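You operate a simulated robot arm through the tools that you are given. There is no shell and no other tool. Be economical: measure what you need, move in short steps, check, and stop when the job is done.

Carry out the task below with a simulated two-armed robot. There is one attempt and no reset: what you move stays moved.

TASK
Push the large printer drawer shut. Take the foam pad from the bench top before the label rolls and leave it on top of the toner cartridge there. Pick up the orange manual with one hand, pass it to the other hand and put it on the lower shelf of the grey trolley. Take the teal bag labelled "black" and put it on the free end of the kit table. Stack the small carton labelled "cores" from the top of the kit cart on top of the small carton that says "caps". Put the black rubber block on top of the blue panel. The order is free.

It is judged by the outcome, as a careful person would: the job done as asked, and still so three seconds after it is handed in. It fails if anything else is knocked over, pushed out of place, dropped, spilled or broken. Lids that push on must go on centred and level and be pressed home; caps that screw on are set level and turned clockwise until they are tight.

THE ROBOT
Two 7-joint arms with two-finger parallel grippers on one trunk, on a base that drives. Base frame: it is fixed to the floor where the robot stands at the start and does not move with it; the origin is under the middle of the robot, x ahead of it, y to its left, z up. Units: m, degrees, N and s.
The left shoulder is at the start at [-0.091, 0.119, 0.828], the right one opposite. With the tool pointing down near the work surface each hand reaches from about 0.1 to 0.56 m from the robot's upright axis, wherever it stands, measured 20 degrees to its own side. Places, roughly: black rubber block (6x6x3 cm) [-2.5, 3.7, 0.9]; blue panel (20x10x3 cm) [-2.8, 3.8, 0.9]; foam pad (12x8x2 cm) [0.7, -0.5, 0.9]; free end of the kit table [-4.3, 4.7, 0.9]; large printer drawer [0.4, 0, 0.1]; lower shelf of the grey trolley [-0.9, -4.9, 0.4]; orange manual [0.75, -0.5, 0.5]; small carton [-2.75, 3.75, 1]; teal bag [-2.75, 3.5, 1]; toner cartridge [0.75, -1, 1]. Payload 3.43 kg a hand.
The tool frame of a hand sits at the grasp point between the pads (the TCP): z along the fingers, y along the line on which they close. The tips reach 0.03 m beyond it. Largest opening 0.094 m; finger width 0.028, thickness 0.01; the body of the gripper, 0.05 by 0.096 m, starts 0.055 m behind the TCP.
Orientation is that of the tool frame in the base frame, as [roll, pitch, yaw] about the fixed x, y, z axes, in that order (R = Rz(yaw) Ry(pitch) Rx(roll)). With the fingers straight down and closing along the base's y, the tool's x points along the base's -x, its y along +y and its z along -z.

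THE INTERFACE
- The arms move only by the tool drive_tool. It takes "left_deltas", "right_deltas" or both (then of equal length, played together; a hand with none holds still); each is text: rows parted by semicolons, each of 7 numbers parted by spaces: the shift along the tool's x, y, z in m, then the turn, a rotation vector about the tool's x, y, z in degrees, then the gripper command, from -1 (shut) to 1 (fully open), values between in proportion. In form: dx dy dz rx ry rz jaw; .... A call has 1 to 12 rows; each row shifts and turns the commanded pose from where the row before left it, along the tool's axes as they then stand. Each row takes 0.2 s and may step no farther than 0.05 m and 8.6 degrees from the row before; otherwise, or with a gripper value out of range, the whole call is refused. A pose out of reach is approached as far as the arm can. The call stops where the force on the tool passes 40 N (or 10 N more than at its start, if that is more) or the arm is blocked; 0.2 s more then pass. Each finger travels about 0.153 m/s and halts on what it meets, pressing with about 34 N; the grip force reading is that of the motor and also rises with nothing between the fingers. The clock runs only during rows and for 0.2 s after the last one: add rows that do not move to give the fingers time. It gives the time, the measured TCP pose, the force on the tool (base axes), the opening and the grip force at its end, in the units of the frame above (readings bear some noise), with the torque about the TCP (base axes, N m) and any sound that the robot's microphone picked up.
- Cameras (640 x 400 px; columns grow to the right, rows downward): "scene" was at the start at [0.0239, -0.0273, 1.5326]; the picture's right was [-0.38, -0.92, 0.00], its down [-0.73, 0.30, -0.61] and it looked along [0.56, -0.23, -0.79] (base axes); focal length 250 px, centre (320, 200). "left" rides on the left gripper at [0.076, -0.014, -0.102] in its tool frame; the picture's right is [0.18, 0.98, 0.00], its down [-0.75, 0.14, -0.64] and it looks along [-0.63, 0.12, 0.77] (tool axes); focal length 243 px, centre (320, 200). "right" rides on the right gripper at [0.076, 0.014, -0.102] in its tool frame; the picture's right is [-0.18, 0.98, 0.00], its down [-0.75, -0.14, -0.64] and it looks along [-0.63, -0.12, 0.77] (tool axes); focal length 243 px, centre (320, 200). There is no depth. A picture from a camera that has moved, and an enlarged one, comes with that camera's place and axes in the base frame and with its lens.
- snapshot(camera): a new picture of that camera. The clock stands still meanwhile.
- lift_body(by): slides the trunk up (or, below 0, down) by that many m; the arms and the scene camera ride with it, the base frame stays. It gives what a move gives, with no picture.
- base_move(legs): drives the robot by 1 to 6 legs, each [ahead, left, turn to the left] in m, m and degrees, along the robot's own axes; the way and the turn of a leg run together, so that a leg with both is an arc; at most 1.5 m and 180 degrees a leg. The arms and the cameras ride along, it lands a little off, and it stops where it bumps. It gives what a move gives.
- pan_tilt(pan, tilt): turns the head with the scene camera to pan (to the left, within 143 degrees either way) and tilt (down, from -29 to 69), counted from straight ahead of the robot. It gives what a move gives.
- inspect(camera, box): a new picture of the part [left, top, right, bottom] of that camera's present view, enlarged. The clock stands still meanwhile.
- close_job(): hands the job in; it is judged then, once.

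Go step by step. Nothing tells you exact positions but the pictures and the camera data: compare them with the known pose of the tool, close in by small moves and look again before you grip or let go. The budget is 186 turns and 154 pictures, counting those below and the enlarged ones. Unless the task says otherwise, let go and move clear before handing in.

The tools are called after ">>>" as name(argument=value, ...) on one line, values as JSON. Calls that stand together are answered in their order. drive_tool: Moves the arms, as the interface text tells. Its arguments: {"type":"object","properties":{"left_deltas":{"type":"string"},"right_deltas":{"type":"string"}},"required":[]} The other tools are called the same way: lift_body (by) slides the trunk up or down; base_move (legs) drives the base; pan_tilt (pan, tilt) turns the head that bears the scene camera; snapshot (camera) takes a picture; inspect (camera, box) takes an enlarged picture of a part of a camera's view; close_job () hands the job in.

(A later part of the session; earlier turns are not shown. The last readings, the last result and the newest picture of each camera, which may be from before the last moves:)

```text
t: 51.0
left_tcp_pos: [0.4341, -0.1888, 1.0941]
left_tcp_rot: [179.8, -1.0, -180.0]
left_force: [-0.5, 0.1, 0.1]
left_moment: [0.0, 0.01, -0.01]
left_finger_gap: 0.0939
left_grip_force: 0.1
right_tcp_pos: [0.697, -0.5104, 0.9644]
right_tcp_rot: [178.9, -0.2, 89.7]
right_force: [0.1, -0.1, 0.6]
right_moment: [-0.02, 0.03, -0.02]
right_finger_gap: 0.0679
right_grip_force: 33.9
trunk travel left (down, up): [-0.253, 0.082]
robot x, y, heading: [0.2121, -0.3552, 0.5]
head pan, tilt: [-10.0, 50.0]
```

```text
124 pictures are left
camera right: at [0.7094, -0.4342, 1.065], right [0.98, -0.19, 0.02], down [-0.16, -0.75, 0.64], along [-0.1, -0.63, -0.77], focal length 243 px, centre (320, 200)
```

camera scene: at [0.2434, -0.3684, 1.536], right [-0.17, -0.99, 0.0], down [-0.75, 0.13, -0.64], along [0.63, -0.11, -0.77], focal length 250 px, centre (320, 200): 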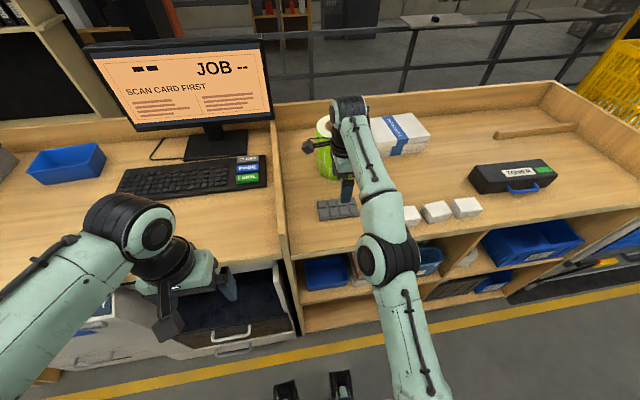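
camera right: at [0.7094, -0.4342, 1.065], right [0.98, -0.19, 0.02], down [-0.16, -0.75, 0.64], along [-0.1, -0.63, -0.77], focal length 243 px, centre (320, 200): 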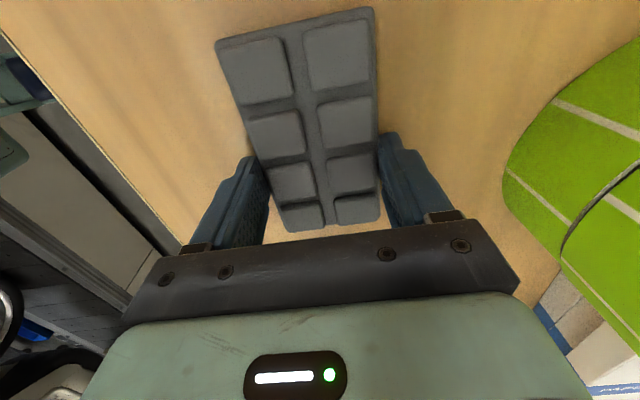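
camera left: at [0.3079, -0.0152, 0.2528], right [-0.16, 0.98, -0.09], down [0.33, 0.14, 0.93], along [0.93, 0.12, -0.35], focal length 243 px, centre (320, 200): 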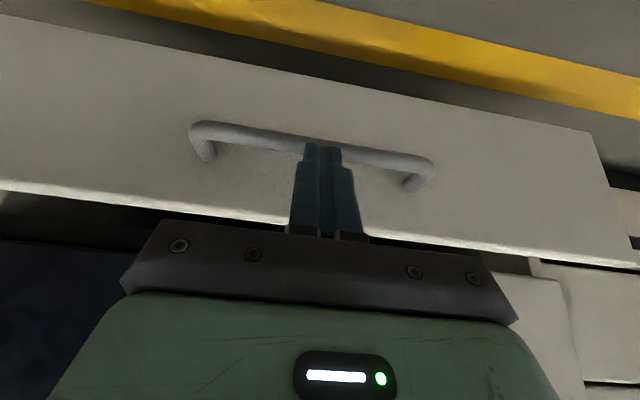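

Gripped at 6.8 cm. I lift it.

>>> drive_tool(right_deltas="0 0 -0.02 0 0 0 -1;0 0 -0.04 0 0 0 -1;0 0 -0.04 0 0 0 -1;0 0 -0.04 0 0 0 -1;0 0 0 0 0 0 -1")

>>> snapshot(camera="right")

>>> inspect(camera="scene", box=[440, 130, 600, 230])

```text
t: 52.2
left_tcp_pos: [0.4337, -0.1879, 1.0953]
left_tcp_rot: [179.8, -1.0, -179.9]
left_force: [0.8, -0.2, 0.5]
left_moment: [-0.02, 0.0, 0.01]
left_finger_gap: 0.0942
left_grip_force: 0.1
right_tcp_pos: [0.6899, -0.5105, 1.0808]
right_tcp_rot: [178.9, -0.1, 89.8]
right_force: [0.1, -0.6, 0.7]
right_moment: [-0.03, 0.01, 0.0]
right_finger_gap: 0.0684
right_grip_force: 34.0
right hand out of reach, approached as far as the arm can: row 4
trunk travel left (down, up): [-0.253, 0.082]
robot x, y, heading: [0.214, -0.3558, 0.5]
head pan, tilt: [-10.0, 50.0]
```

```text
123 pictures are left
camera right: at [0.7039, -0.4342, 1.1827], right [0.98, -0.19, 0.02], down [-0.16, -0.75, 0.64], along [-0.1, -0.63, -0.77], focal length 243 px, centre (320, 200)
```

right: 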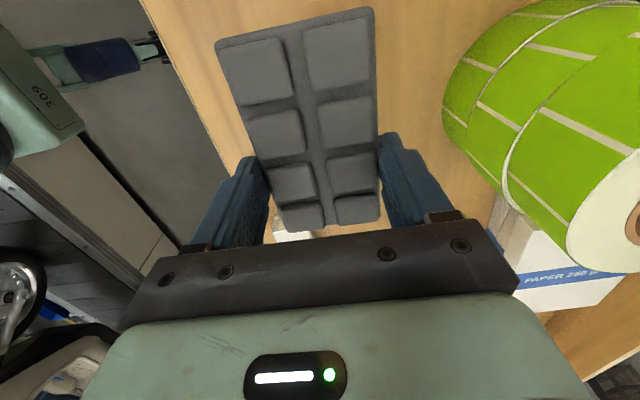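

```text
4.00 times, centred on (520, 180) of scene
camera zoom: at [0.2437, -0.368, 1.536], right [-0.17, -0.99, 0.0], down [-0.76, 0.13, -0.64], along [0.63, -0.11, -0.77], focal length 1000 px, centre (-480, 280)
```

zoom: 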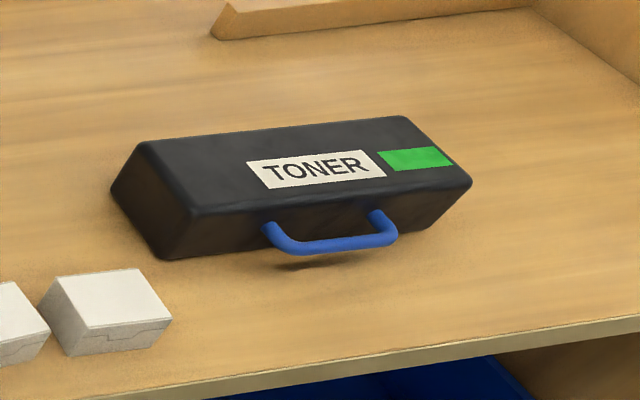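

The toner's top spans about x 0.65–0.73, y -0.94…-1.16, z≈1.01, matching the pad's orientation. I raise the trunk and slide the base right 0.54 m.

>>> lift_body(by=0.07)

>>> base_move(legs=[[0, -0.53, 0]])

>>> pan_tilt(pan=-15, tilt=50)

>>> snapshot(camera="scene")

>>> snapshot(camera="right")

```text
t: 53.3
left_tcp_pos: [0.4322, -0.1878, 1.1642]
left_tcp_rot: [179.7, -1.0, 180.0]
left_force: [0.0, 0.4, -0.3]
left_moment: [0.0, -0.02, 0.0]
left_finger_gap: 0.0938
left_grip_force: 0.1
right_tcp_pos: [0.6911, -0.5093, 1.1503]
right_tcp_rot: [178.8, 0.0, 89.8]
right_force: [0.6, 0.4, 0.0]
right_moment: [-0.02, -0.02, 0.0]
right_finger_gap: 0.068
right_grip_force: 33.8
trunk travel left (down, up): [-0.323, 0.012]
robot x, y, heading: [0.2121, -0.3558, 0.2]
head pan, tilt: [-10.0, 50.0]
```

```text
t: 58.5
left_tcp_pos: [0.4357, -0.7205, 1.1639]
left_tcp_rot: [179.8, -1.0, 179.6]
left_force: [0.2, 0.1, 0.2]
left_moment: [-0.02, -0.02, -0.01]
left_finger_gap: 0.094
left_grip_force: 0.0
right_tcp_pos: [0.6904, -1.0441, 1.1507]
right_tcp_rot: [178.8, -0.1, 89.4]
right_force: [-0.4, -0.1, 0.1]
right_moment: [0.01, 0.0, -0.01]
right_finger_gap: 0.0683
right_grip_force: 33.8
trunk travel left (down, up): [-0.323, 0.012]
robot x, y, heading: [0.214, -0.8862, 0.1]
head pan, tilt: [-10.0, 50.0]
```

```text
t: 59.1
left_tcp_pos: [0.4351, -0.7199, 1.1643]
left_tcp_rot: [179.7, -1.0, 179.6]
left_force: [0.2, 0.1, -0.6]
left_moment: [0.01, -0.01, -0.02]
left_finger_gap: 0.0939
left_grip_force: 0.1
right_tcp_pos: [0.6915, -1.0433, 1.1505]
right_tcp_rot: [178.8, -0.1, 89.3]
right_force: [-0.3, -0.4, -0.5]
right_moment: [0.0, -0.02, 0.01]
right_finger_gap: 0.068
right_grip_force: 33.6
trunk travel left (down, up): [-0.323, 0.012]
robot x, y, heading: [0.2146, -0.8885, -0.0]
head pan, tilt: [-15.0, 50.0]
```

```text
121 pictures are left
camera scene: at [0.2419, -0.9056, 1.6118], right [-0.26, -0.97, 0.0], down [-0.74, 0.2, -0.64], along [0.62, -0.17, -0.77], focal length 250 px, centre (320, 200)
```

scene: 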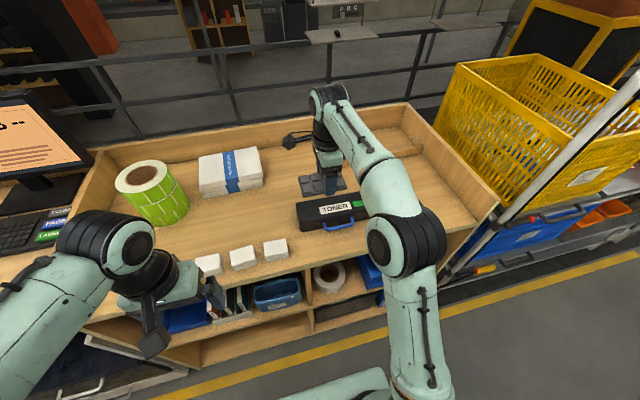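

```text
120 pictures are left
camera right: at [0.7041, -0.9677, 1.2531], right [0.98, -0.2, 0.02], down [-0.16, -0.75, 0.64], along [-0.11, -0.63, -0.77], focal length 243 px, centre (320, 200)
```

right: 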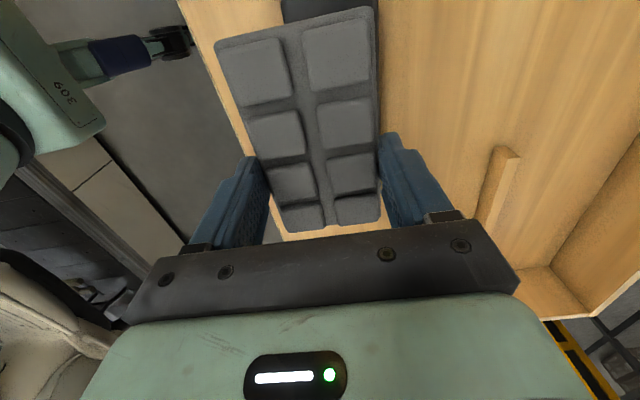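

The pad hangs just behind the toner as seen from the head; I enlarge to measure the toner again.

>>> inspect(camera="scene", box=[270, 150, 400, 250])

```text
4.00 times, centred on (335, 200) of scene
camera zoom: at [0.2419, -0.9056, 1.6118], right [-0.26, -0.97, 0.0], down [-0.74, 0.2, -0.64], along [0.62, -0.17, -0.77], focal length 1000 px, centre (260, 200)
```

zoom: 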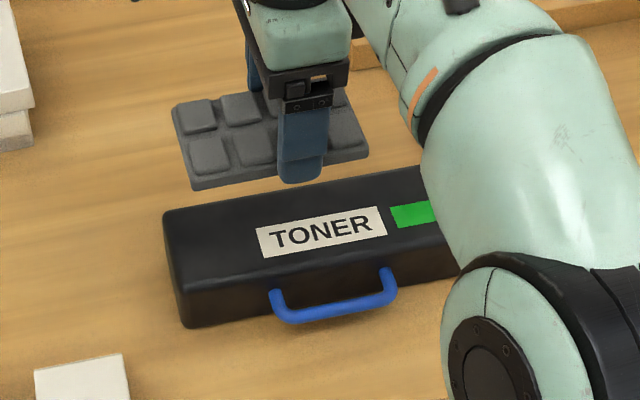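

Triangulated: the toner's top is at z≈0.988, centred near (0.709,-1.079). I nudge the base so the pad comes over it.

>>> base_move(legs=[[0.02, -0.035, 0]])

>>> drive_tool(right_deltas="0 0 0.035 0 0 0 -1;0 0 0.035 0 0 0 -1;0 0 0 0 0 0 -1")

>>> inspect(camera="scene", box=[240, 150, 400, 250])

>>> snapshot(camera="right")

```text
t: 60.1
left_tcp_pos: [0.4556, -0.7548, 1.1649]
left_tcp_rot: [179.7, -1.1, 179.5]
left_force: [-0.2, 0.1, 1.1]
left_moment: [0.0, -0.01, 0.0]
left_finger_gap: 0.094
left_grip_force: 0.1
right_tcp_pos: [0.7092, -1.0786, 1.1516]
right_tcp_rot: [178.7, -0.2, 89.3]
right_force: [-1.4, -0.1, -0.9]
right_moment: [0.03, 0.03, 0.02]
right_finger_gap: 0.0682
right_grip_force: 33.9
trunk travel left (down, up): [-0.323, 0.012]
robot x, y, heading: [0.2346, -0.9191, -0.4]
head pan, tilt: [-15.0, 50.0]
```

```text
t: 60.9
left_tcp_pos: [0.4552, -0.7548, 1.1638]
left_tcp_rot: [179.7, -1.0, 179.6]
left_force: [-0.2, -0.3, -0.4]
left_moment: [0.03, 0.01, -0.02]
left_finger_gap: 0.094
left_grip_force: 0.1
right_tcp_pos: [0.7111, -1.0786, 1.0811]
right_tcp_rot: [178.7, -0.1, 89.5]
right_force: [-0.3, -0.4, 0.4]
right_moment: [0.0, 0.0, -0.03]
right_finger_gap: 0.0683
right_grip_force: 33.6
trunk travel left (down, up): [-0.323, 0.012]
robot x, y, heading: [0.2325, -0.9218, 0.2]
head pan, tilt: [-15.0, 50.0]
```

```text
4.00 times, centred on (320, 200) of scene
camera zoom: at [0.2613, -0.9402, 1.6119], right [-0.26, -0.97, 0.0], down [-0.74, 0.2, -0.64], along [0.62, -0.17, -0.77], focal length 1000 px, centre (320, 200)
```

zoom: 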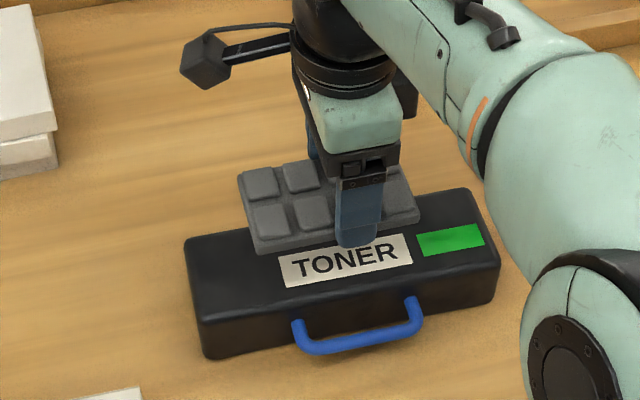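

```text
117 pictures are left
camera right: at [0.7244, -1.0024, 1.1837], right [0.98, -0.2, 0.02], down [-0.16, -0.75, 0.64], along [-0.11, -0.63, -0.77], focal length 243 px, centre (320, 200)
```

right: 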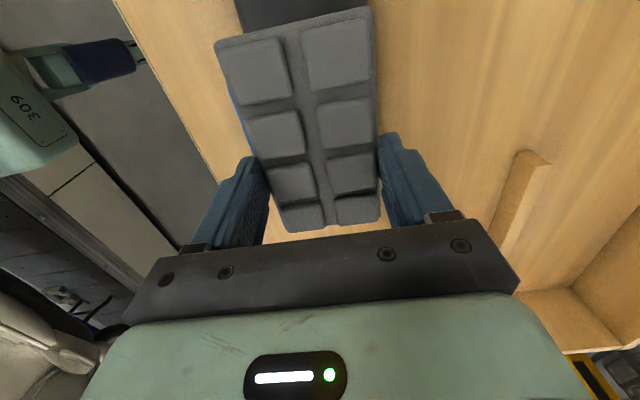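

Well aligned over the toner. I lower slowly to about z=1.022 and release.

>>> drive_tool(right_deltas="0 0.002 0.03 0 0 0 -1;0 0 0.018 0 0 0 -1;0 0 0.005 0 0 0 -1;0 0 0.004 0 0 0 -1;0 0 0 0 0 0 -1")

>>> inspect(camera="scene", box=[240, 150, 400, 250])

```text
t: 62.1
left_tcp_pos: [0.4545, -0.7546, 1.1641]
left_tcp_rot: [179.7, -0.9, 179.6]
left_force: [-0.5, 0.2, 0.4]
left_moment: [-0.01, 0.0, -0.01]
left_finger_gap: 0.0938
left_grip_force: 0.0
right_tcp_pos: [0.7145, -1.0788, 1.0245]
right_tcp_rot: [178.8, -0.1, 89.4]
right_force: [-0.5, 0.3, 0.9]
right_moment: [0.0, 0.0, -0.01]
right_finger_gap: 0.0683
right_grip_force: 34.2
trunk travel left (down, up): [-0.323, 0.012]
robot x, y, heading: [0.2351, -0.92, -0.0]
head pan, tilt: [-15.0, 50.0]
```

```text
4.00 times, centred on (320, 200) of scene
camera zoom: at [0.2614, -0.9405, 1.6118], right [-0.26, -0.97, 0.0], down [-0.74, 0.2, -0.64], along [0.62, -0.17, -0.77], focal length 1000 px, centre (320, 200)
```

zoom: 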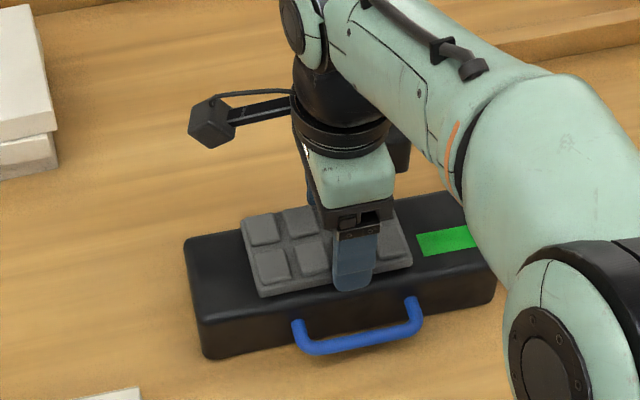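

Close to contact; I lower a few more mm to touch and open.

>>> drive_tool(right_deltas="0 0 0.002 0 0 0 -1;0 0 0.002 0 0 0 -1;0 0 0 0 0 0 -1")

>>> drive_tool(right_deltas="0 0 0 0 0 0 -0.1;0 0 0 0 0 0 0.5;0 0 0 0 0 0 1;0 0 0 0 0 0 1;0 0 -0.02 0 0 0 1;0 0 -0.05 0 0 0 1;0 0 -0.04 0 0 0 1;0 0 0 0 0 0 1")

>>> inspect(camera="scene", box=[240, 150, 400, 250])

```text
t: 62.9
left_tcp_pos: [0.4552, -0.7544, 1.1639]
left_tcp_rot: [179.7, -1.0, 179.5]
left_force: [0.3, 0.1, -0.9]
left_moment: [0.02, -0.03, 0.03]
left_finger_gap: 0.0937
left_grip_force: 0.1
right_tcp_pos: [0.7155, -1.078, 1.0212]
right_tcp_rot: [178.6, -0.2, 89.3]
right_force: [0.6, -1.4, 7.5]
right_moment: [0.22, 0.24, 0.0]
right_finger_gap: 0.0684
right_grip_force: 33.8
trunk travel left (down, up): [-0.323, 0.012]
robot x, y, heading: [0.2349, -0.9199, 0.0]
head pan, tilt: [-15.0, 50.0]
```

```text
t: 64.7
left_tcp_pos: [0.4556, -0.7547, 1.1641]
left_tcp_rot: [179.7, -1.0, 179.6]
left_force: [0.2, 0.6, -0.1]
left_moment: [-0.01, 0.01, 0.02]
left_finger_gap: 0.0939
left_grip_force: 0.1
right_tcp_pos: [0.7136, -1.0783, 1.1299]
right_tcp_rot: [178.8, -0.1, 89.4]
right_force: [-0.3, -0.7, -0.6]
right_moment: [0.01, -0.02, -0.01]
right_finger_gap: 0.0942
right_grip_force: 0.0
trunk travel left (down, up): [-0.323, 0.012]
robot x, y, heading: [0.2348, -0.923, -0.1]
head pan, tilt: [-15.0, 50.0]
```

```text
4.00 times, centred on (320, 200) of scene
camera zoom: at [0.2614, -0.9405, 1.6118], right [-0.26, -0.97, 0.0], down [-0.74, 0.2, -0.64], along [0.62, -0.17, -0.77], focal length 1000 px, centre (320, 200)
```

zoom: 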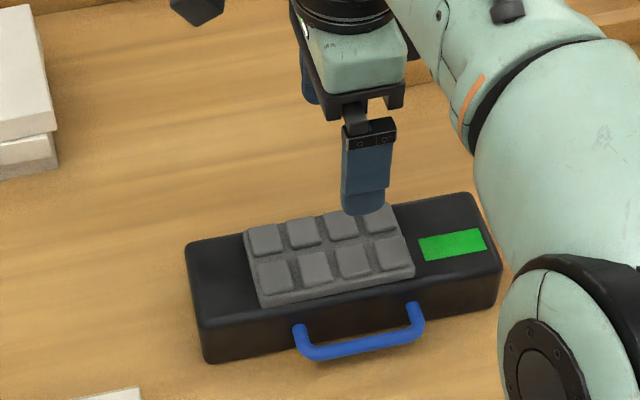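

The foam pad sits on the toner cartridge. Next, the manual: I back off, slide left in front of the shelf and lower the trunk to look in.

>>> base_move(legs=[[-0.33, 0, 0], [0, 0.4, 0]])

>>> lift_body(by=-0.32)

>>> pan_tilt(pan=0, tilt=40)

>>> snapshot(camera="scene")

```text
t: 70.5
left_tcp_pos: [0.1271, -0.3544, 1.1645]
left_tcp_rot: [179.7, -1.1, 179.7]
left_force: [0.4, -1.0, 0.1]
left_moment: [-0.02, -0.01, 0.03]
left_finger_gap: 0.0938
left_grip_force: 0.0
right_tcp_pos: [0.3857, -0.6774, 1.1309]
right_tcp_rot: [178.8, -0.1, 89.5]
right_force: [-0.7, -0.3, 0.1]
right_moment: [0.01, 0.02, 0.0]
right_finger_gap: 0.0944
right_grip_force: 0.0
trunk travel left (down, up): [-0.323, 0.012]
robot x, y, heading: [-0.0919, -0.5235, 0.0]
head pan, tilt: [-15.0, 50.0]
```

```text
t: 73.7
left_tcp_pos: [0.127, -0.3536, 0.8453]
left_tcp_rot: [179.8, -1.0, 179.7]
left_force: [0.3, 0.7, 0.1]
left_moment: [-0.03, 0.01, 0.02]
left_finger_gap: 0.0942
left_grip_force: 0.0
right_tcp_pos: [0.3859, -0.6776, 0.8101]
right_tcp_rot: [178.7, 0.0, 89.5]
right_force: [-0.1, -0.7, 0.2]
right_moment: [0.02, 0.01, -0.01]
right_finger_gap: 0.0941
right_grip_force: 0.0
trunk travel left (down, up): [-0.003, 0.332]
robot x, y, heading: [-0.0976, -0.5203, 0.1]
head pan, tilt: [-15.0, 50.0]
```

```text
t: 74.5
left_tcp_pos: [0.1267, -0.3556, 0.8448]
left_tcp_rot: [179.7, -1.0, 179.8]
left_force: [0.4, 0.9, -0.2]
left_moment: [-0.02, -0.02, 0.03]
left_finger_gap: 0.0936
left_grip_force: 0.1
right_tcp_pos: [0.3857, -0.6779, 0.8096]
right_tcp_rot: [178.8, -0.1, 89.5]
right_force: [0.4, -0.1, 0.5]
right_moment: [0.0, 0.02, -0.02]
right_finger_gap: 0.0941
right_grip_force: 0.0
trunk travel left (down, up): [-0.003, 0.332]
robot x, y, heading: [-0.0949, -0.523, 0.3]
head pan, tilt: [0.0, 40.0]
```

```text
114 pictures are left
camera scene: at [-0.0059, -0.5205, 1.2985], right [0.0, -1.0, 0.0], down [-0.64, 0.0, -0.77], along [0.77, 0.0, -0.64], focal length 250 px, centre (320, 200)
```

scene: 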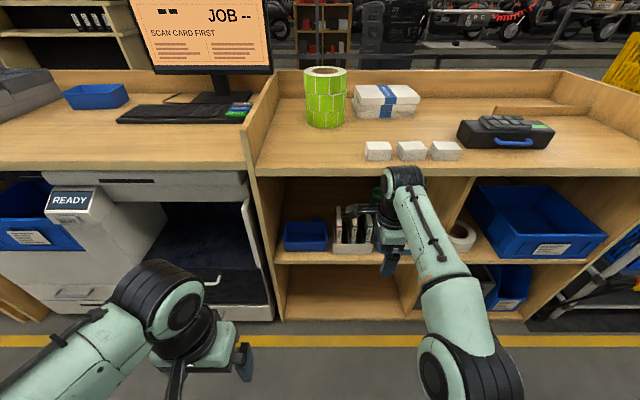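

I enlarge the books, though the right hand partly hides them.

>>> inspect(camera="scene", box=[270, 170, 430, 270])

```text
4.00 times, centred on (350, 220) of scene
camera zoom: at [-0.0059, -0.5205, 1.2985], right [0.0, -1.0, 0.0], down [-0.64, 0.0, -0.77], along [0.77, 0.0, -0.64], focal length 1000 px, centre (200, 120)
```

zoom: 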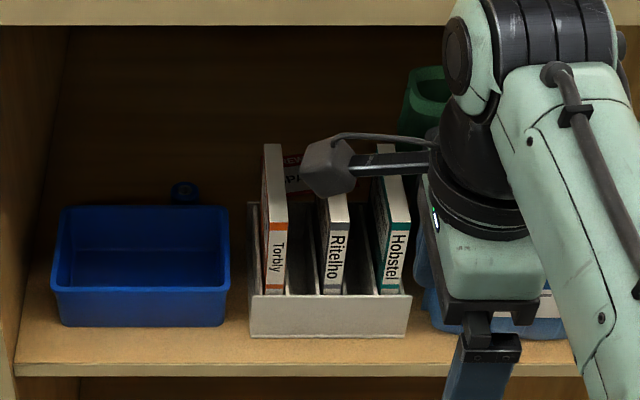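

The orange manual (Torbly) stands leftmost at y≈-0.593, 2 cm thick, spine top z≈0.63, in a holder with walls to z≈0.545. I'll take it with the left hand, so I turn the right hand back and shift the base right.

>>> drive_tool(right_deltas="0 -0.01 0 0 0 -8.2 1;0 0 0 0 0 -8.2 1;0 0 0 0 0 -8.2 1;0 0 0 0 0 -8.2 1;0 0 0 0 0 -8.2 1;0 0 0 0 0 -8.2 1;0 0 0 0 0 -8.2 1;0 0 0 0 0 -8.2 1;0 0 0 0 0 -8.2 1;0 0 0 0 0 -8.2 1;0.04 0 -0.02 0 0 -8 1;0.04 0 -0.02 0 0 0 1")

>>> base_move(legs=[[0, -0.23, 0]])

>>> inspect(camera="scene", box=[220, 170, 380, 270])

```text
t: 77.1
left_tcp_pos: [0.1269, -0.3542, 0.8451]
left_tcp_rot: [179.7, -0.9, 179.8]
left_force: [-0.5, 0.4, 0.2]
left_moment: [-0.03, -0.03, 0.0]
left_finger_gap: 0.094
left_grip_force: 0.0
right_tcp_pos: [0.2945, -0.6699, 0.8489]
right_tcp_rot: [180.0, 1.2, 179.7]
right_force: [0.1, -0.4, 0.3]
right_moment: [-0.02, -0.01, 0.0]
right_finger_gap: 0.0942
right_grip_force: 0.2
trunk travel left (down, up): [-0.003, 0.332]
robot x, y, heading: [-0.0938, -0.5236, -0.0]
head pan, tilt: [0.0, 40.0]
```

```text
t: 79.7
left_tcp_pos: [0.1271, -0.582, 0.844]
left_tcp_rot: [179.6, -1.0, 179.6]
left_force: [-0.3, -0.2, 0.2]
left_moment: [0.0, 0.0, -0.02]
left_finger_gap: 0.0941
left_grip_force: 0.0
right_tcp_pos: [0.2947, -0.8984, 0.8497]
right_tcp_rot: [179.9, 1.3, 179.4]
right_force: [1.0, 0.9, -0.4]
right_moment: [0.03, -0.02, -0.01]
right_finger_gap: 0.094
right_grip_force: 0.1
trunk travel left (down, up): [-0.003, 0.332]
robot x, y, heading: [-0.096, -0.7505, 0.1]
head pan, tilt: [0.0, 40.0]
```

```text
4.00 times, centred on (300, 220) of scene
camera zoom: at [-0.0062, -0.7485, 1.2985], right [0.0, -1.0, 0.0], down [-0.64, 0.0, -0.77], along [0.77, 0.0, -0.64], focal length 1000 px, centre (400, 120)
```

zoom: 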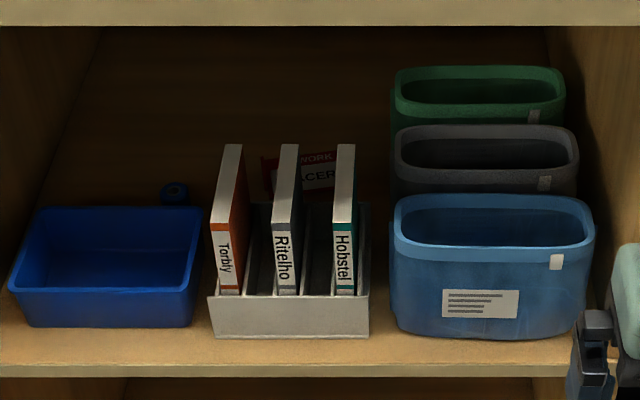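

Triangulating gives: spine at x≈0.618, y≈-0.590, top z≈0.66, holder rim z≈0.575. I extend the left hand and tilt it to point forward, well before the shelf.

>>> drive_tool(left_deltas="-0.045 0 0 0 0 0 -0.15;-0.045 0 0 0 0 0 -0.15;-0.045 0 0 0 0 0 -0.15;-0.045 0 0 0 -8.5 0 -0.15;0 0 0 0 -8.5 0 -0.15;0 0 0 0 -8.5 0 -0.15;0 0 0 0 -8.5 0 -0.15;0 0 0 0 -8.5 0 -0.15;0 0 0 0 -8.5 0 -0.15;0 0 0 0 -8.5 0 -0.15;0 0 0 0 -8.5 0 -0.15;0 0 0 0 0 0 -0.15")

>>> snapshot(camera="left")

>>> snapshot(camera="scene")

```text
t: 82.3
left_tcp_pos: [0.3067, -0.5834, 0.841]
left_tcp_rot: [179.2, 67.1, 178.9]
left_force: [-0.4, -0.2, 0.8]
left_moment: [-0.01, 0.02, -0.01]
left_finger_gap: 0.0401
left_grip_force: 0.0
right_tcp_pos: [0.2952, -0.8994, 0.8482]
right_tcp_rot: [179.9, 1.3, 179.4]
right_force: [1.0, 0.8, 0.0]
right_moment: [0.0, 0.01, 0.0]
right_finger_gap: 0.094
right_grip_force: 0.1
trunk travel left (down, up): [-0.003, 0.332]
robot x, y, heading: [-0.0949, -0.7492, -0.2]
head pan, tilt: [0.0, 40.0]
```

```text
111 pictures are left
camera left: at [0.1816, -0.5971, 0.8112], right [-0.07, 0.98, -0.16], down [-0.29, 0.14, 0.95], along [0.95, 0.11, 0.28], focal length 243 px, centre (320, 200)
```

left: 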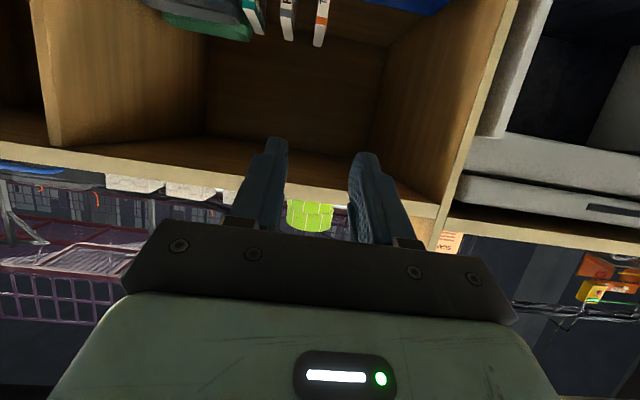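

```text
110 pictures are left
camera scene: at [-0.0063, -0.7485, 1.2985], right [0.0, -1.0, 0.0], down [-0.64, 0.0, -0.77], along [0.77, 0.0, -0.64], focal length 250 px, centre (320, 200)
```

scene: 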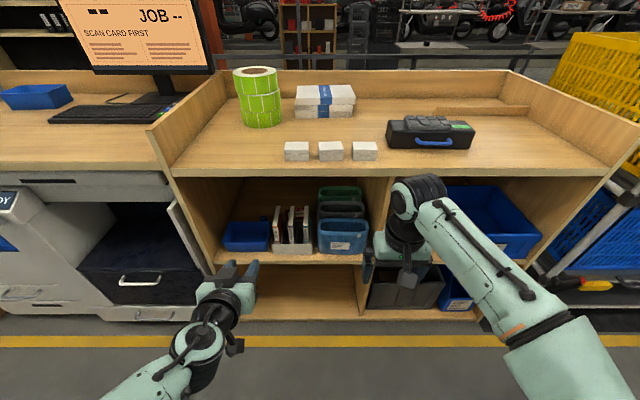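

Good posture. I lower it to z≈0.635 and line up in y.

>>> drive_tool(left_deltas="0.0377 -0.0014 0.016 0 0 0 -0.15;0.0377 -0.0014 0.016 0 0 0 -0.15;0.0377 -0.0014 0.016 0 0 0 -0.15;0.0377 -0.0014 0.016 0 0 0 -0.15;0.0377 -0.0014 0.016 0 0 0 -0.15;0 0 0 0 0 0 -0.15")

>>> snapshot(camera="left")

>>> inspect(camera="scene", box=[180, 170, 340, 290])

```text
t: 83.7
left_tcp_pos: [0.3068, -0.5894, 0.6363]
left_tcp_rot: [179.2, 67.1, 179.0]
left_force: [0.3, -0.3, -0.9]
left_moment: [-0.01, 0.0, 0.02]
left_finger_gap: 0.0399
left_grip_force: 0.1
right_tcp_pos: [0.2942, -0.8985, 0.8497]
right_tcp_rot: [179.9, 1.3, 179.4]
right_force: [0.7, -0.2, -0.2]
right_moment: [0.0, 0.0, 0.0]
right_finger_gap: 0.0938
right_grip_force: 0.0
trunk travel left (down, up): [-0.003, 0.332]
robot x, y, heading: [-0.093, -0.7484, -0.2]
head pan, tilt: [0.0, 40.0]
```

```text
109 pictures are left
camera left: at [0.1821, -0.6027, 0.6072], right [-0.06, 0.98, -0.16], down [-0.3, 0.14, 0.94], along [0.95, 0.11, 0.28], focal length 243 px, centre (320, 200)
```

left: 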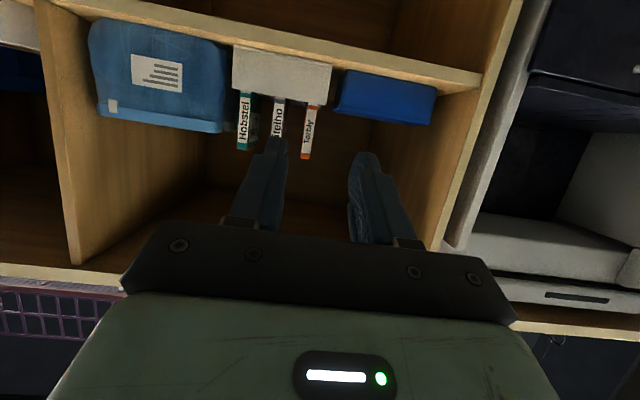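

```text
3.33 times, centred on (260, 230) of scene
camera zoom: at [-0.0064, -0.748, 1.2985], right [0.0, -1.0, 0.0], down [-0.64, 0.0, -0.77], along [0.77, 0.0, -0.64], focal length 833 px, centre (520, 100)
```

zoom: 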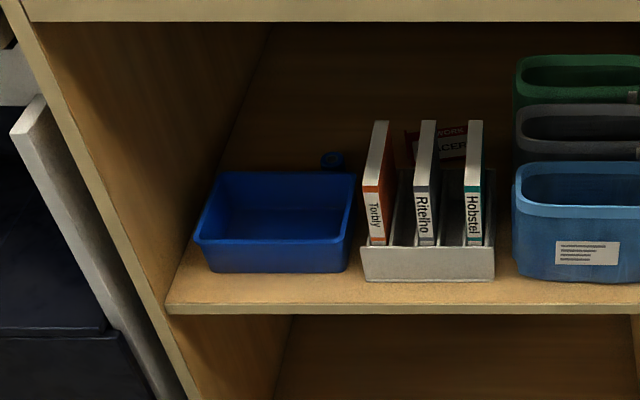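

The spine centre is confirmed at y≈-0.590, z 0.575–0.66. I drive the base 0.2 m ahead, then look before inserting.

>>> base_move(legs=[[0.2, 0, 0]])

>>> snapshot(camera="left")

```text
t: 85.3
left_tcp_pos: [0.5063, -0.59, 0.6361]
left_tcp_rot: [179.2, 66.9, 178.8]
left_force: [0.5, 0.1, -0.3]
left_moment: [0.0, -0.01, 0.01]
left_finger_gap: 0.0401
left_grip_force: 0.0
right_tcp_pos: [0.4938, -0.8992, 0.8487]
right_tcp_rot: [179.9, 1.1, 179.4]
right_force: [-0.9, -0.3, -0.7]
right_moment: [0.03, 0.03, -0.01]
right_finger_gap: 0.0937
right_grip_force: 0.0
trunk travel left (down, up): [-0.003, 0.332]
robot x, y, heading: [0.1083, -0.7498, 0.1]
head pan, tilt: [0.0, 40.0]
```

```text
107 pictures are left
camera left: at [0.3814, -0.6031, 0.6071], right [-0.07, 0.98, -0.16], down [-0.3, 0.14, 0.95], along [0.95, 0.11, 0.28], focal length 243 px, centre (320, 200)
```

left: 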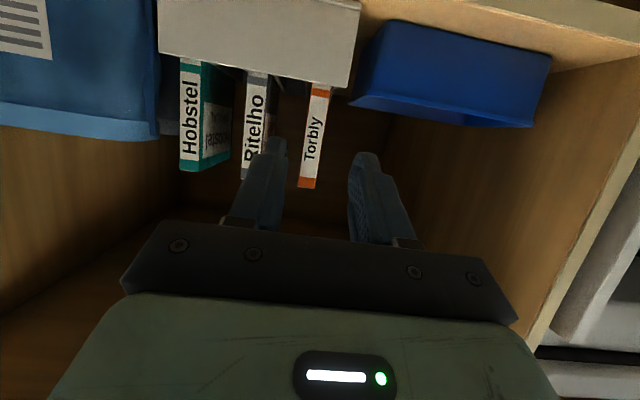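

Re-triangulated: spine at x≈0.585. I narrow the opening and advance 0.10 m so the fingers straddle the spine.

>>> drive_tool(left_deltas="-0.0101 0 0.0239 0 0 0 -0.28;-0.0101 -0.0005 0.0239 0 0 0 -0.28;-0.0101 0 0.0239 0 0 0 -0.28;-0.0081 0 0.0191 0 0 0 -0.28;0 0 0 0 0 0 -0.28")

>>> snapshot(camera="left")

```text
t: 86.5
left_tcp_pos: [0.606, -0.5908, 0.637]
left_tcp_rot: [179.2, 67.0, 178.9]
left_force: [-0.4, 0.2, -0.2]
left_moment: [-0.03, 0.0, 0.04]
left_finger_gap: 0.0338
left_grip_force: 0.2
right_tcp_pos: [0.4934, -0.8996, 0.85]
right_tcp_rot: [179.9, 1.3, 179.4]
right_force: [-0.7, -0.3, 0.0]
right_moment: [0.02, 0.01, -0.01]
right_finger_gap: 0.0939
right_grip_force: 0.0
trunk travel left (down, up): [-0.003, 0.332]
robot x, y, heading: [0.1071, -0.7487, -0.2]
head pan, tilt: [0.0, 40.0]
```

```text
106 pictures are left
camera left: at [0.4799, -0.6045, 0.6072], right [-0.07, 0.98, -0.16], down [-0.3, 0.14, 0.95], along [0.95, 0.11, 0.28], focal length 243 px, centre (320, 200)
```

left: 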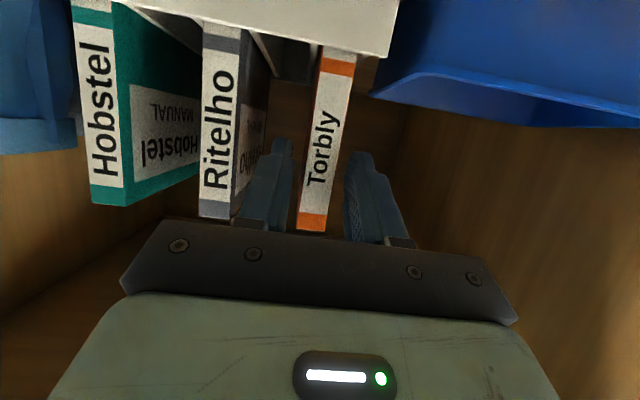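

The fingers straddle the Torbly spine cleanly. I close, then lift straight up 0.10 m.

>>> drive_tool(left_deltas="0 0 0 0 0 0 -1;0 0 0 0 0 0 -1;0 0 0 0 0 0 -1")

>>> drive_tool(left_deltas="-0.0184 0 -0.0078 0 0 0 -1;-0.023 0 -0.0098 0 0 0 -1;-0.023 0 -0.0098 0 0 0 -1;-0.023 0 -0.0098 0 0 0 -1;0 0 0 0 0 0 -1")

>>> snapshot(camera="left")

>>> snapshot(camera="scene")

```text
t: 87.3
left_tcp_pos: [0.6038, -0.5906, 0.6375]
left_tcp_rot: [179.2, 67.0, 178.9]
left_force: [0.8, -0.2, -0.1]
left_moment: [0.04, -0.07, -0.02]
left_finger_gap: 0.0207
left_grip_force: 33.8
right_tcp_pos: [0.4939, -0.8984, 0.8492]
right_tcp_rot: [179.9, 1.2, 179.4]
right_force: [0.6, 0.1, -0.4]
right_moment: [0.01, 0.01, 0.0]
right_finger_gap: 0.094
right_grip_force: 0.0
trunk travel left (down, up): [-0.003, 0.332]
robot x, y, heading: [0.0977, -0.7527, -0.1]
head pan, tilt: [0.0, 40.0]
```

```text
t: 88.5
left_tcp_pos: [0.6051, -0.5907, 0.7314]
left_tcp_rot: [179.2, 67.1, 178.8]
left_force: [0.2, -0.6, -1.9]
left_moment: [-0.04, 0.1, -0.03]
left_finger_gap: 0.0209
left_grip_force: 33.8
right_tcp_pos: [0.4941, -0.9006, 0.848]
right_tcp_rot: [179.9, 1.2, 179.5]
right_force: [0.0, -0.2, 0.8]
right_moment: [0.0, 0.02, -0.02]
right_finger_gap: 0.0941
right_grip_force: 0.1
trunk travel left (down, up): [-0.003, 0.332]
robot x, y, heading: [0.1047, -0.7528, 0.1]
head pan, tilt: [0.0, 40.0]
```

```text
105 pictures are left
camera left: at [0.4793, -0.6041, 0.7018], right [-0.07, 0.98, -0.16], down [-0.29, 0.14, 0.95], along [0.95, 0.11, 0.28], focal length 243 px, centre (320, 200)
```

left: 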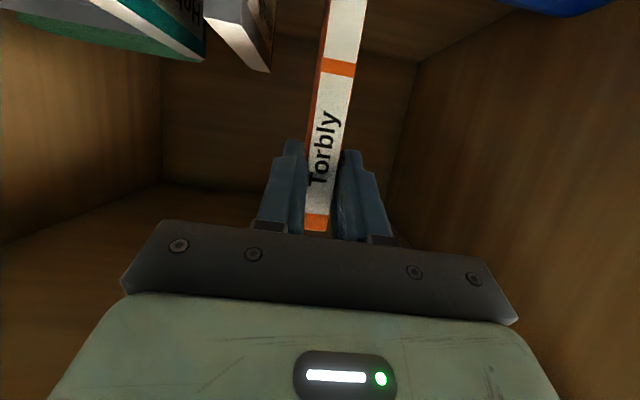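

```text
104 pictures are left
camera scene: at [0.1929, -0.7489, 1.2985], right [0.0, -1.0, 0.0], down [-0.64, 0.0, -0.77], along [0.77, 0.0, -0.64], focal length 250 px, centre (320, 200)
```

scene: 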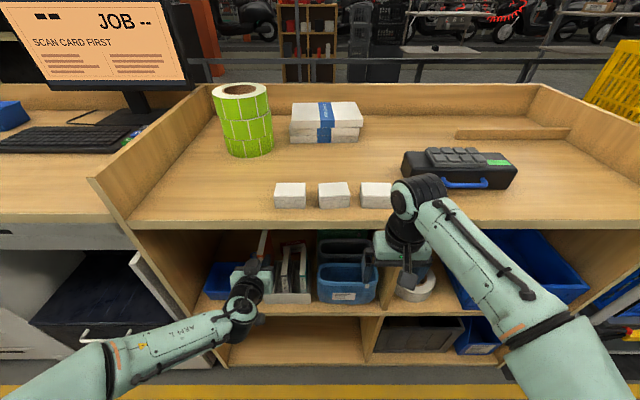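

The manual is free of the rim. I lift a little more and back out.

>>> drive_tool(left_deltas="-0.023 0 -0.0098 0 0 0 -1;0 0 0 0 0 0 -1")

>>> base_move(legs=[[-0.22, 0, 0]])

>>> snapshot(camera="scene")

>>> snapshot(camera="right")

```text
t: 89.1
left_tcp_pos: [0.6042, -0.5914, 0.7572]
left_tcp_rot: [179.3, 66.9, 178.8]
left_force: [-0.5, 0.0, -2.6]
left_moment: [0.04, 0.08, 0.0]
left_finger_gap: 0.0207
left_grip_force: 33.9
right_tcp_pos: [0.4941, -0.9001, 0.85]
right_tcp_rot: [179.9, 1.3, 179.4]
right_force: [0.6, -0.5, -0.9]
right_moment: [-0.01, -0.03, 0.01]
right_finger_gap: 0.0942
right_grip_force: 0.0
trunk travel left (down, up): [-0.003, 0.332]
robot x, y, heading: [0.1037, -0.7516, 0.1]
head pan, tilt: [0.0, 40.0]
```

```text
t: 90.8
left_tcp_pos: [0.3845, -0.5914, 0.7562]
left_tcp_rot: [179.1, 67.0, 178.8]
left_force: [0.5, 0.4, -1.1]
left_moment: [-0.02, 0.05, 0.0]
left_finger_gap: 0.0206
left_grip_force: 34.0
right_tcp_pos: [0.2747, -0.8995, 0.8486]
right_tcp_rot: [179.9, 1.4, 179.5]
right_force: [0.0, 0.6, -0.2]
right_moment: [-0.01, -0.03, 0.0]
right_finger_gap: 0.0939
right_grip_force: 0.0
trunk travel left (down, up): [-0.003, 0.332]
robot x, y, heading: [-0.117, -0.7489, -0.3]
head pan, tilt: [0.0, 40.0]
```

```text
103 pictures are left
camera scene: at [-0.027, -0.7483, 1.2985], right [0.0, -1.0, 0.0], down [-0.64, 0.0, -0.77], along [0.77, 0.0, -0.64], focal length 250 px, centre (320, 200)
```

scene: 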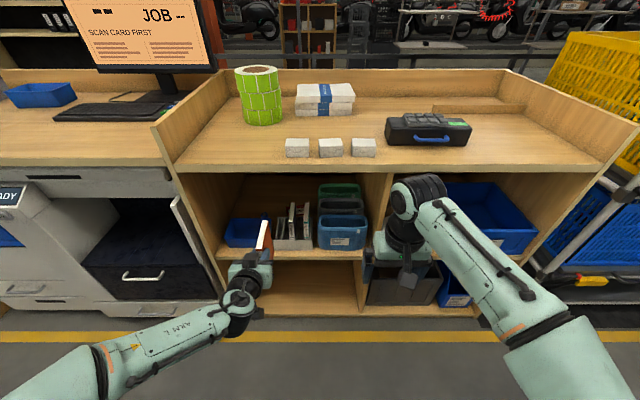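

```text
102 pictures are left
camera right: at [0.1962, -0.8835, 0.9495], right [0.19, 0.98, 0.01], down [0.74, -0.15, 0.66], along [0.65, -0.12, -0.75], focal length 243 px, centre (320, 200)
```

right: 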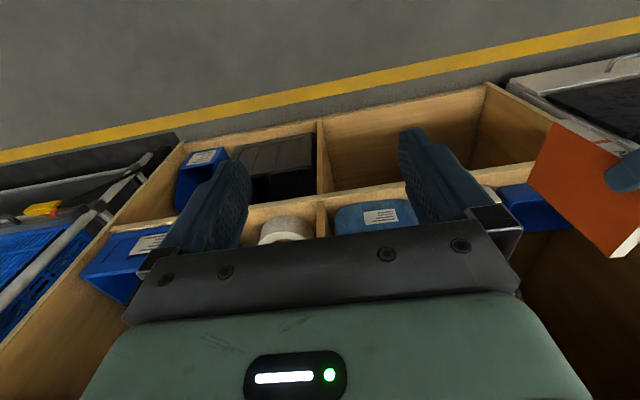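

The manual is out and held by the left hand. I bring it toward the middle and raise the right hand for a top-edge hand-over.

>>> drive_tool(left_deltas="-0.00375 -0.0325 -0.0233 0 0 0 -1;-0.00375 -0.0325 -0.0233 0 0 0 -1;-0.00375 -0.0325 -0.0233 0 0 0 -1;-0.00375 -0.0325 -0.0233 0 0 0 -1;0 0 0 0 0 0 -1", right_deltas="-0.02 0 -0.035 0 0 0 1;-0.02 0 -0.035 0 0 0 1;-0.02 0 -0.035 0 0 0 1;-0.02 0 -0.035 0 0 0 1;0 0 0 0 0 0 1")

>>> snapshot(camera="right")

>>> snapshot(camera="scene")

```text
t: 92.0
left_tcp_pos: [0.3053, -0.7204, 0.8071]
left_tcp_rot: [179.2, 66.9, 179.0]
left_force: [0.0, 1.1, -0.9]
left_moment: [-0.01, 0.08, -0.04]
left_finger_gap: 0.0206
left_grip_force: 34.0
right_tcp_pos: [0.3079, -0.8994, 0.9108]
right_tcp_rot: [179.8, 1.2, 179.4]
right_force: [-0.1, -0.3, 0.5]
right_moment: [0.01, 0.0, -0.01]
right_finger_gap: 0.094
right_grip_force: 0.0
right hand out of reach, approached as far as the arm can: row 2, 3, 4
trunk travel left (down, up): [-0.003, 0.332]
robot x, y, heading: [-0.1154, -0.7492, -0.0]
head pan, tilt: [0.0, 40.0]
```

```text
101 pictures are left
camera right: at [0.2298, -0.8844, 1.0113], right [0.19, 0.98, 0.01], down [0.74, -0.15, 0.66], along [0.65, -0.12, -0.75], focal length 243 px, centre (320, 200)
```

right: 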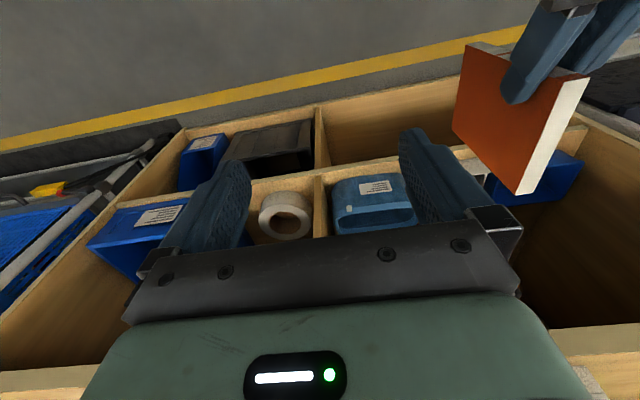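

```text
100 pictures are left
camera scene: at [-0.0266, -0.7483, 1.2985], right [0.0, -1.0, 0.0], down [-0.64, 0.0, -0.77], along [0.77, 0.0, -0.64], focal length 250 px, centre (320, 200)
```

scene: 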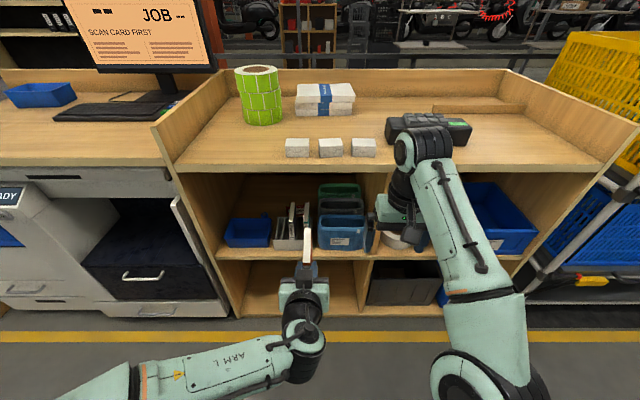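

Right hand reached its height limit there, so I lower the meeting point: left to about (0.25,-0.76,0.72).

>>> drive_tool(left_deltas="0.034 -0.0133 -0.0056 0 0 0 -1;0.034 -0.0133 -0.0056 0 0 0 -1;0.034 -0.0133 -0.0056 0 0 0 -1;0 0 0 0 0 0 -1", right_deltas="0.02 0 0.03 0 0 0 1;0 0 0.02 0 0 0 1;0 0 0 0 0 0 1;0 0 0 0 0 0 1")

```text
t: 93.0
left_tcp_pos: [0.2491, -0.7597, 0.7177]
left_tcp_rot: [179.2, 67.0, 178.9]
left_force: [0.2, -0.3, -2.3]
left_moment: [-0.04, 0.06, -0.04]
left_finger_gap: 0.0206
left_grip_force: 34.1
right_tcp_pos: [0.289, -0.9, 0.8597]
right_tcp_rot: [179.7, 1.2, 179.4]
right_force: [0.2, -0.8, -0.1]
right_moment: [-0.02, 0.01, -0.02]
right_finger_gap: 0.0941
right_grip_force: 0.2
trunk travel left (down, up): [-0.003, 0.332]
robot x, y, heading: [-0.1158, -0.751, -0.2]
head pan, tilt: [0.0, 40.0]
```

Now the right hand moves over the book at z≈0.86.

>>> drive_tool(right_deltas="-0.004 0.035 0 0 0 0 0;-0.004 0.035 0 0 0 0 0;-0.004 0.035 0 0 0 0 0;-0.004 0.035 0 0 0 0 0;0 0 0 0 0 0 0")

>>> snapshot(camera="right")

>>> snapshot(camera="scene")

```text
t: 94.2
left_tcp_pos: [0.2492, -0.7597, 0.7193]
left_tcp_rot: [179.2, 67.0, 178.9]
left_force: [0.2, 0.0, -2.3]
left_moment: [0.01, 0.09, 0.04]
left_finger_gap: 0.0208
left_grip_force: 34.1
right_tcp_pos: [0.3063, -0.7584, 0.8608]
right_tcp_rot: [179.9, 1.2, 179.4]
right_force: [-1.5, -0.4, 0.3]
right_moment: [-0.02, 0.02, 0.01]
right_finger_gap: 0.0467
right_grip_force: 0.1
trunk travel left (down, up): [-0.003, 0.332]
robot x, y, heading: [-0.1139, -0.7512, -0.3]
head pan, tilt: [0.0, 40.0]
```

```text
99 pictures are left
camera right: at [0.2287, -0.7433, 0.9611], right [0.19, 0.98, 0.01], down [0.74, -0.15, 0.66], along [0.65, -0.12, -0.75], focal length 243 px, centre (320, 200)
```

right: 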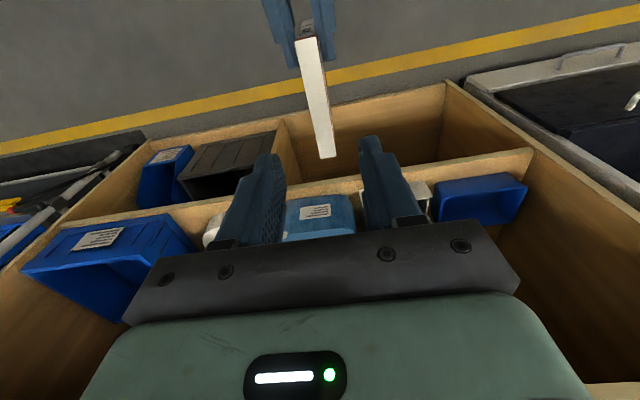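

```text
98 pictures are left
camera scene: at [-0.0267, -0.7484, 1.2985], right [0.0, -1.0, 0.0], down [-0.64, 0.0, -0.77], along [0.77, 0.0, -0.64], focal length 250 px, centre (320, 200)
```

scene: 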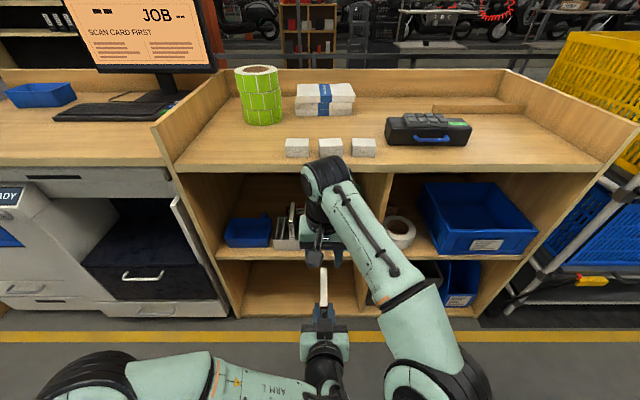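

Aligned: the book runs x 0.257–0.363 at y≈-0.757. I descend over its top edge.

>>> drive_tool(right_deltas="0 0.001 0.045 0 0 0 0;0 0 0.045 0 0 0 0;0 0 0.02 0 0 0 0;0 0 0 0 0 0 0")

>>> snapshot(camera="right")

>>> inspect(camera="scene", box=[240, 200, 400, 350])

```text
t: 95.2
left_tcp_pos: [0.2492, -0.758, 0.7191]
left_tcp_rot: [179.1, 67.0, 178.8]
left_force: [0.1, 0.1, -1.7]
left_moment: [0.01, 0.1, -0.03]
left_finger_gap: 0.0205
left_grip_force: 34.2
right_tcp_pos: [0.3089, -0.758, 0.75]
right_tcp_rot: [179.8, 1.3, 179.4]
right_force: [-0.6, 0.5, -0.5]
right_moment: [0.0, 0.03, 0.03]
right_finger_gap: 0.0468
right_grip_force: 0.1
trunk travel left (down, up): [-0.003, 0.332]
robot x, y, heading: [-0.1152, -0.7493, -0.2]
head pan, tilt: [0.0, 40.0]
```

```text
97 pictures are left
camera right: at [0.2302, -0.7427, 0.8502], right [0.19, 0.98, 0.01], down [0.74, -0.15, 0.66], along [0.65, -0.12, -0.75], focal length 243 px, centre (320, 200)
```

right: 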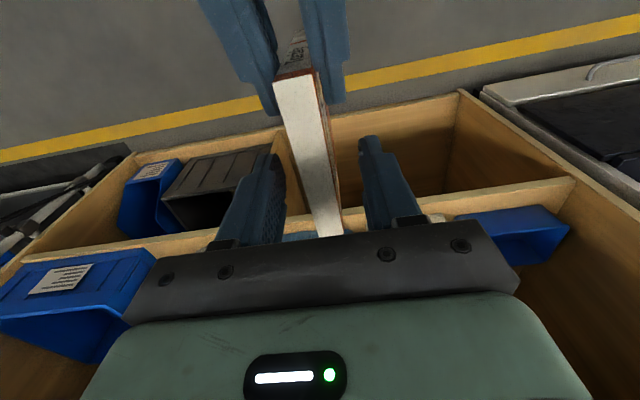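

```text
2.67 times, centred on (320, 275) of scene
camera zoom: at [-0.0267, -0.7484, 1.2985], right [0.0, -1.0, 0.0], down [-0.64, 0.0, -0.77], along [0.77, 0.0, -0.64], focal length 666 px, centre (320, 0)
```

zoom: 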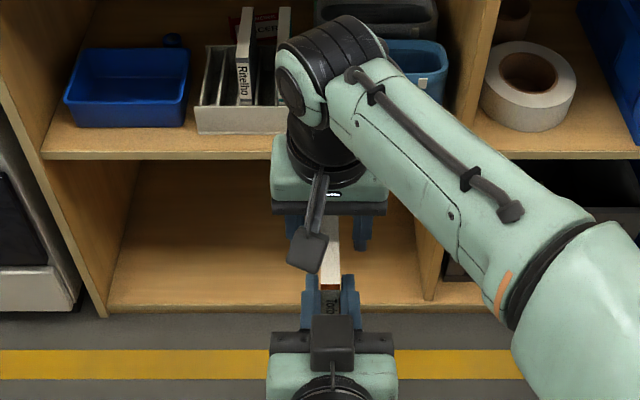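

The book top is at z≈0.734 between the fingers. I descend 2.5 cm more and close the right hand.

>>> drive_tool(right_deltas="0 0 0.015 0 0 0 0;0 0 0.012 0 0 0 0;0 0 0 0 0 0 0;0 0 0 0 0 0 -1;0 0 0 0 0 0 -1;0 0 0 0 0 0 -1")

>>> snapshot(camera="right")

```text
t: 96.6
left_tcp_pos: [0.2501, -0.7587, 0.7183]
left_tcp_rot: [179.0, 67.1, 179.0]
left_force: [-1.6, 6.2, 0.7]
left_moment: [-0.04, 0.02, -0.02]
left_finger_gap: 0.0207
left_grip_force: 34.1
right_tcp_pos: [0.3099, -0.7587, 0.723]
right_tcp_rot: [179.9, 1.2, 179.4]
right_force: [1.3, -6.5, -0.4]
right_moment: [0.02, -0.03, 0.35]
right_finger_gap: 0.0211
right_grip_force: 33.7
trunk travel left (down, up): [-0.003, 0.332]
robot x, y, heading: [-0.1176, -0.7503, -0.2]
head pan, tilt: [0.0, 40.0]
```

```text
95 pictures are left
camera right: at [0.2315, -0.7431, 0.8233], right [0.19, 0.98, 0.01], down [0.74, -0.15, 0.66], along [0.65, -0.12, -0.75], focal length 243 px, centre (320, 200)
```

right: 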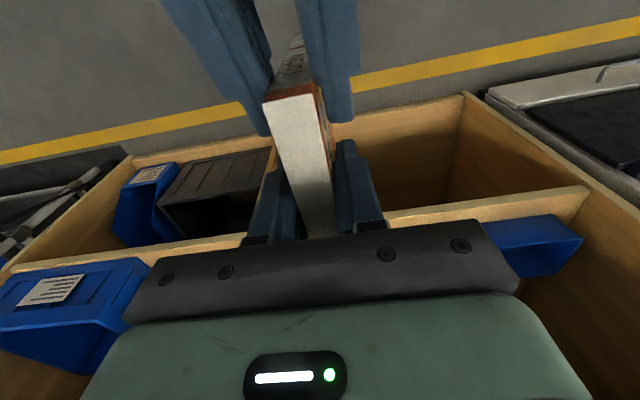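

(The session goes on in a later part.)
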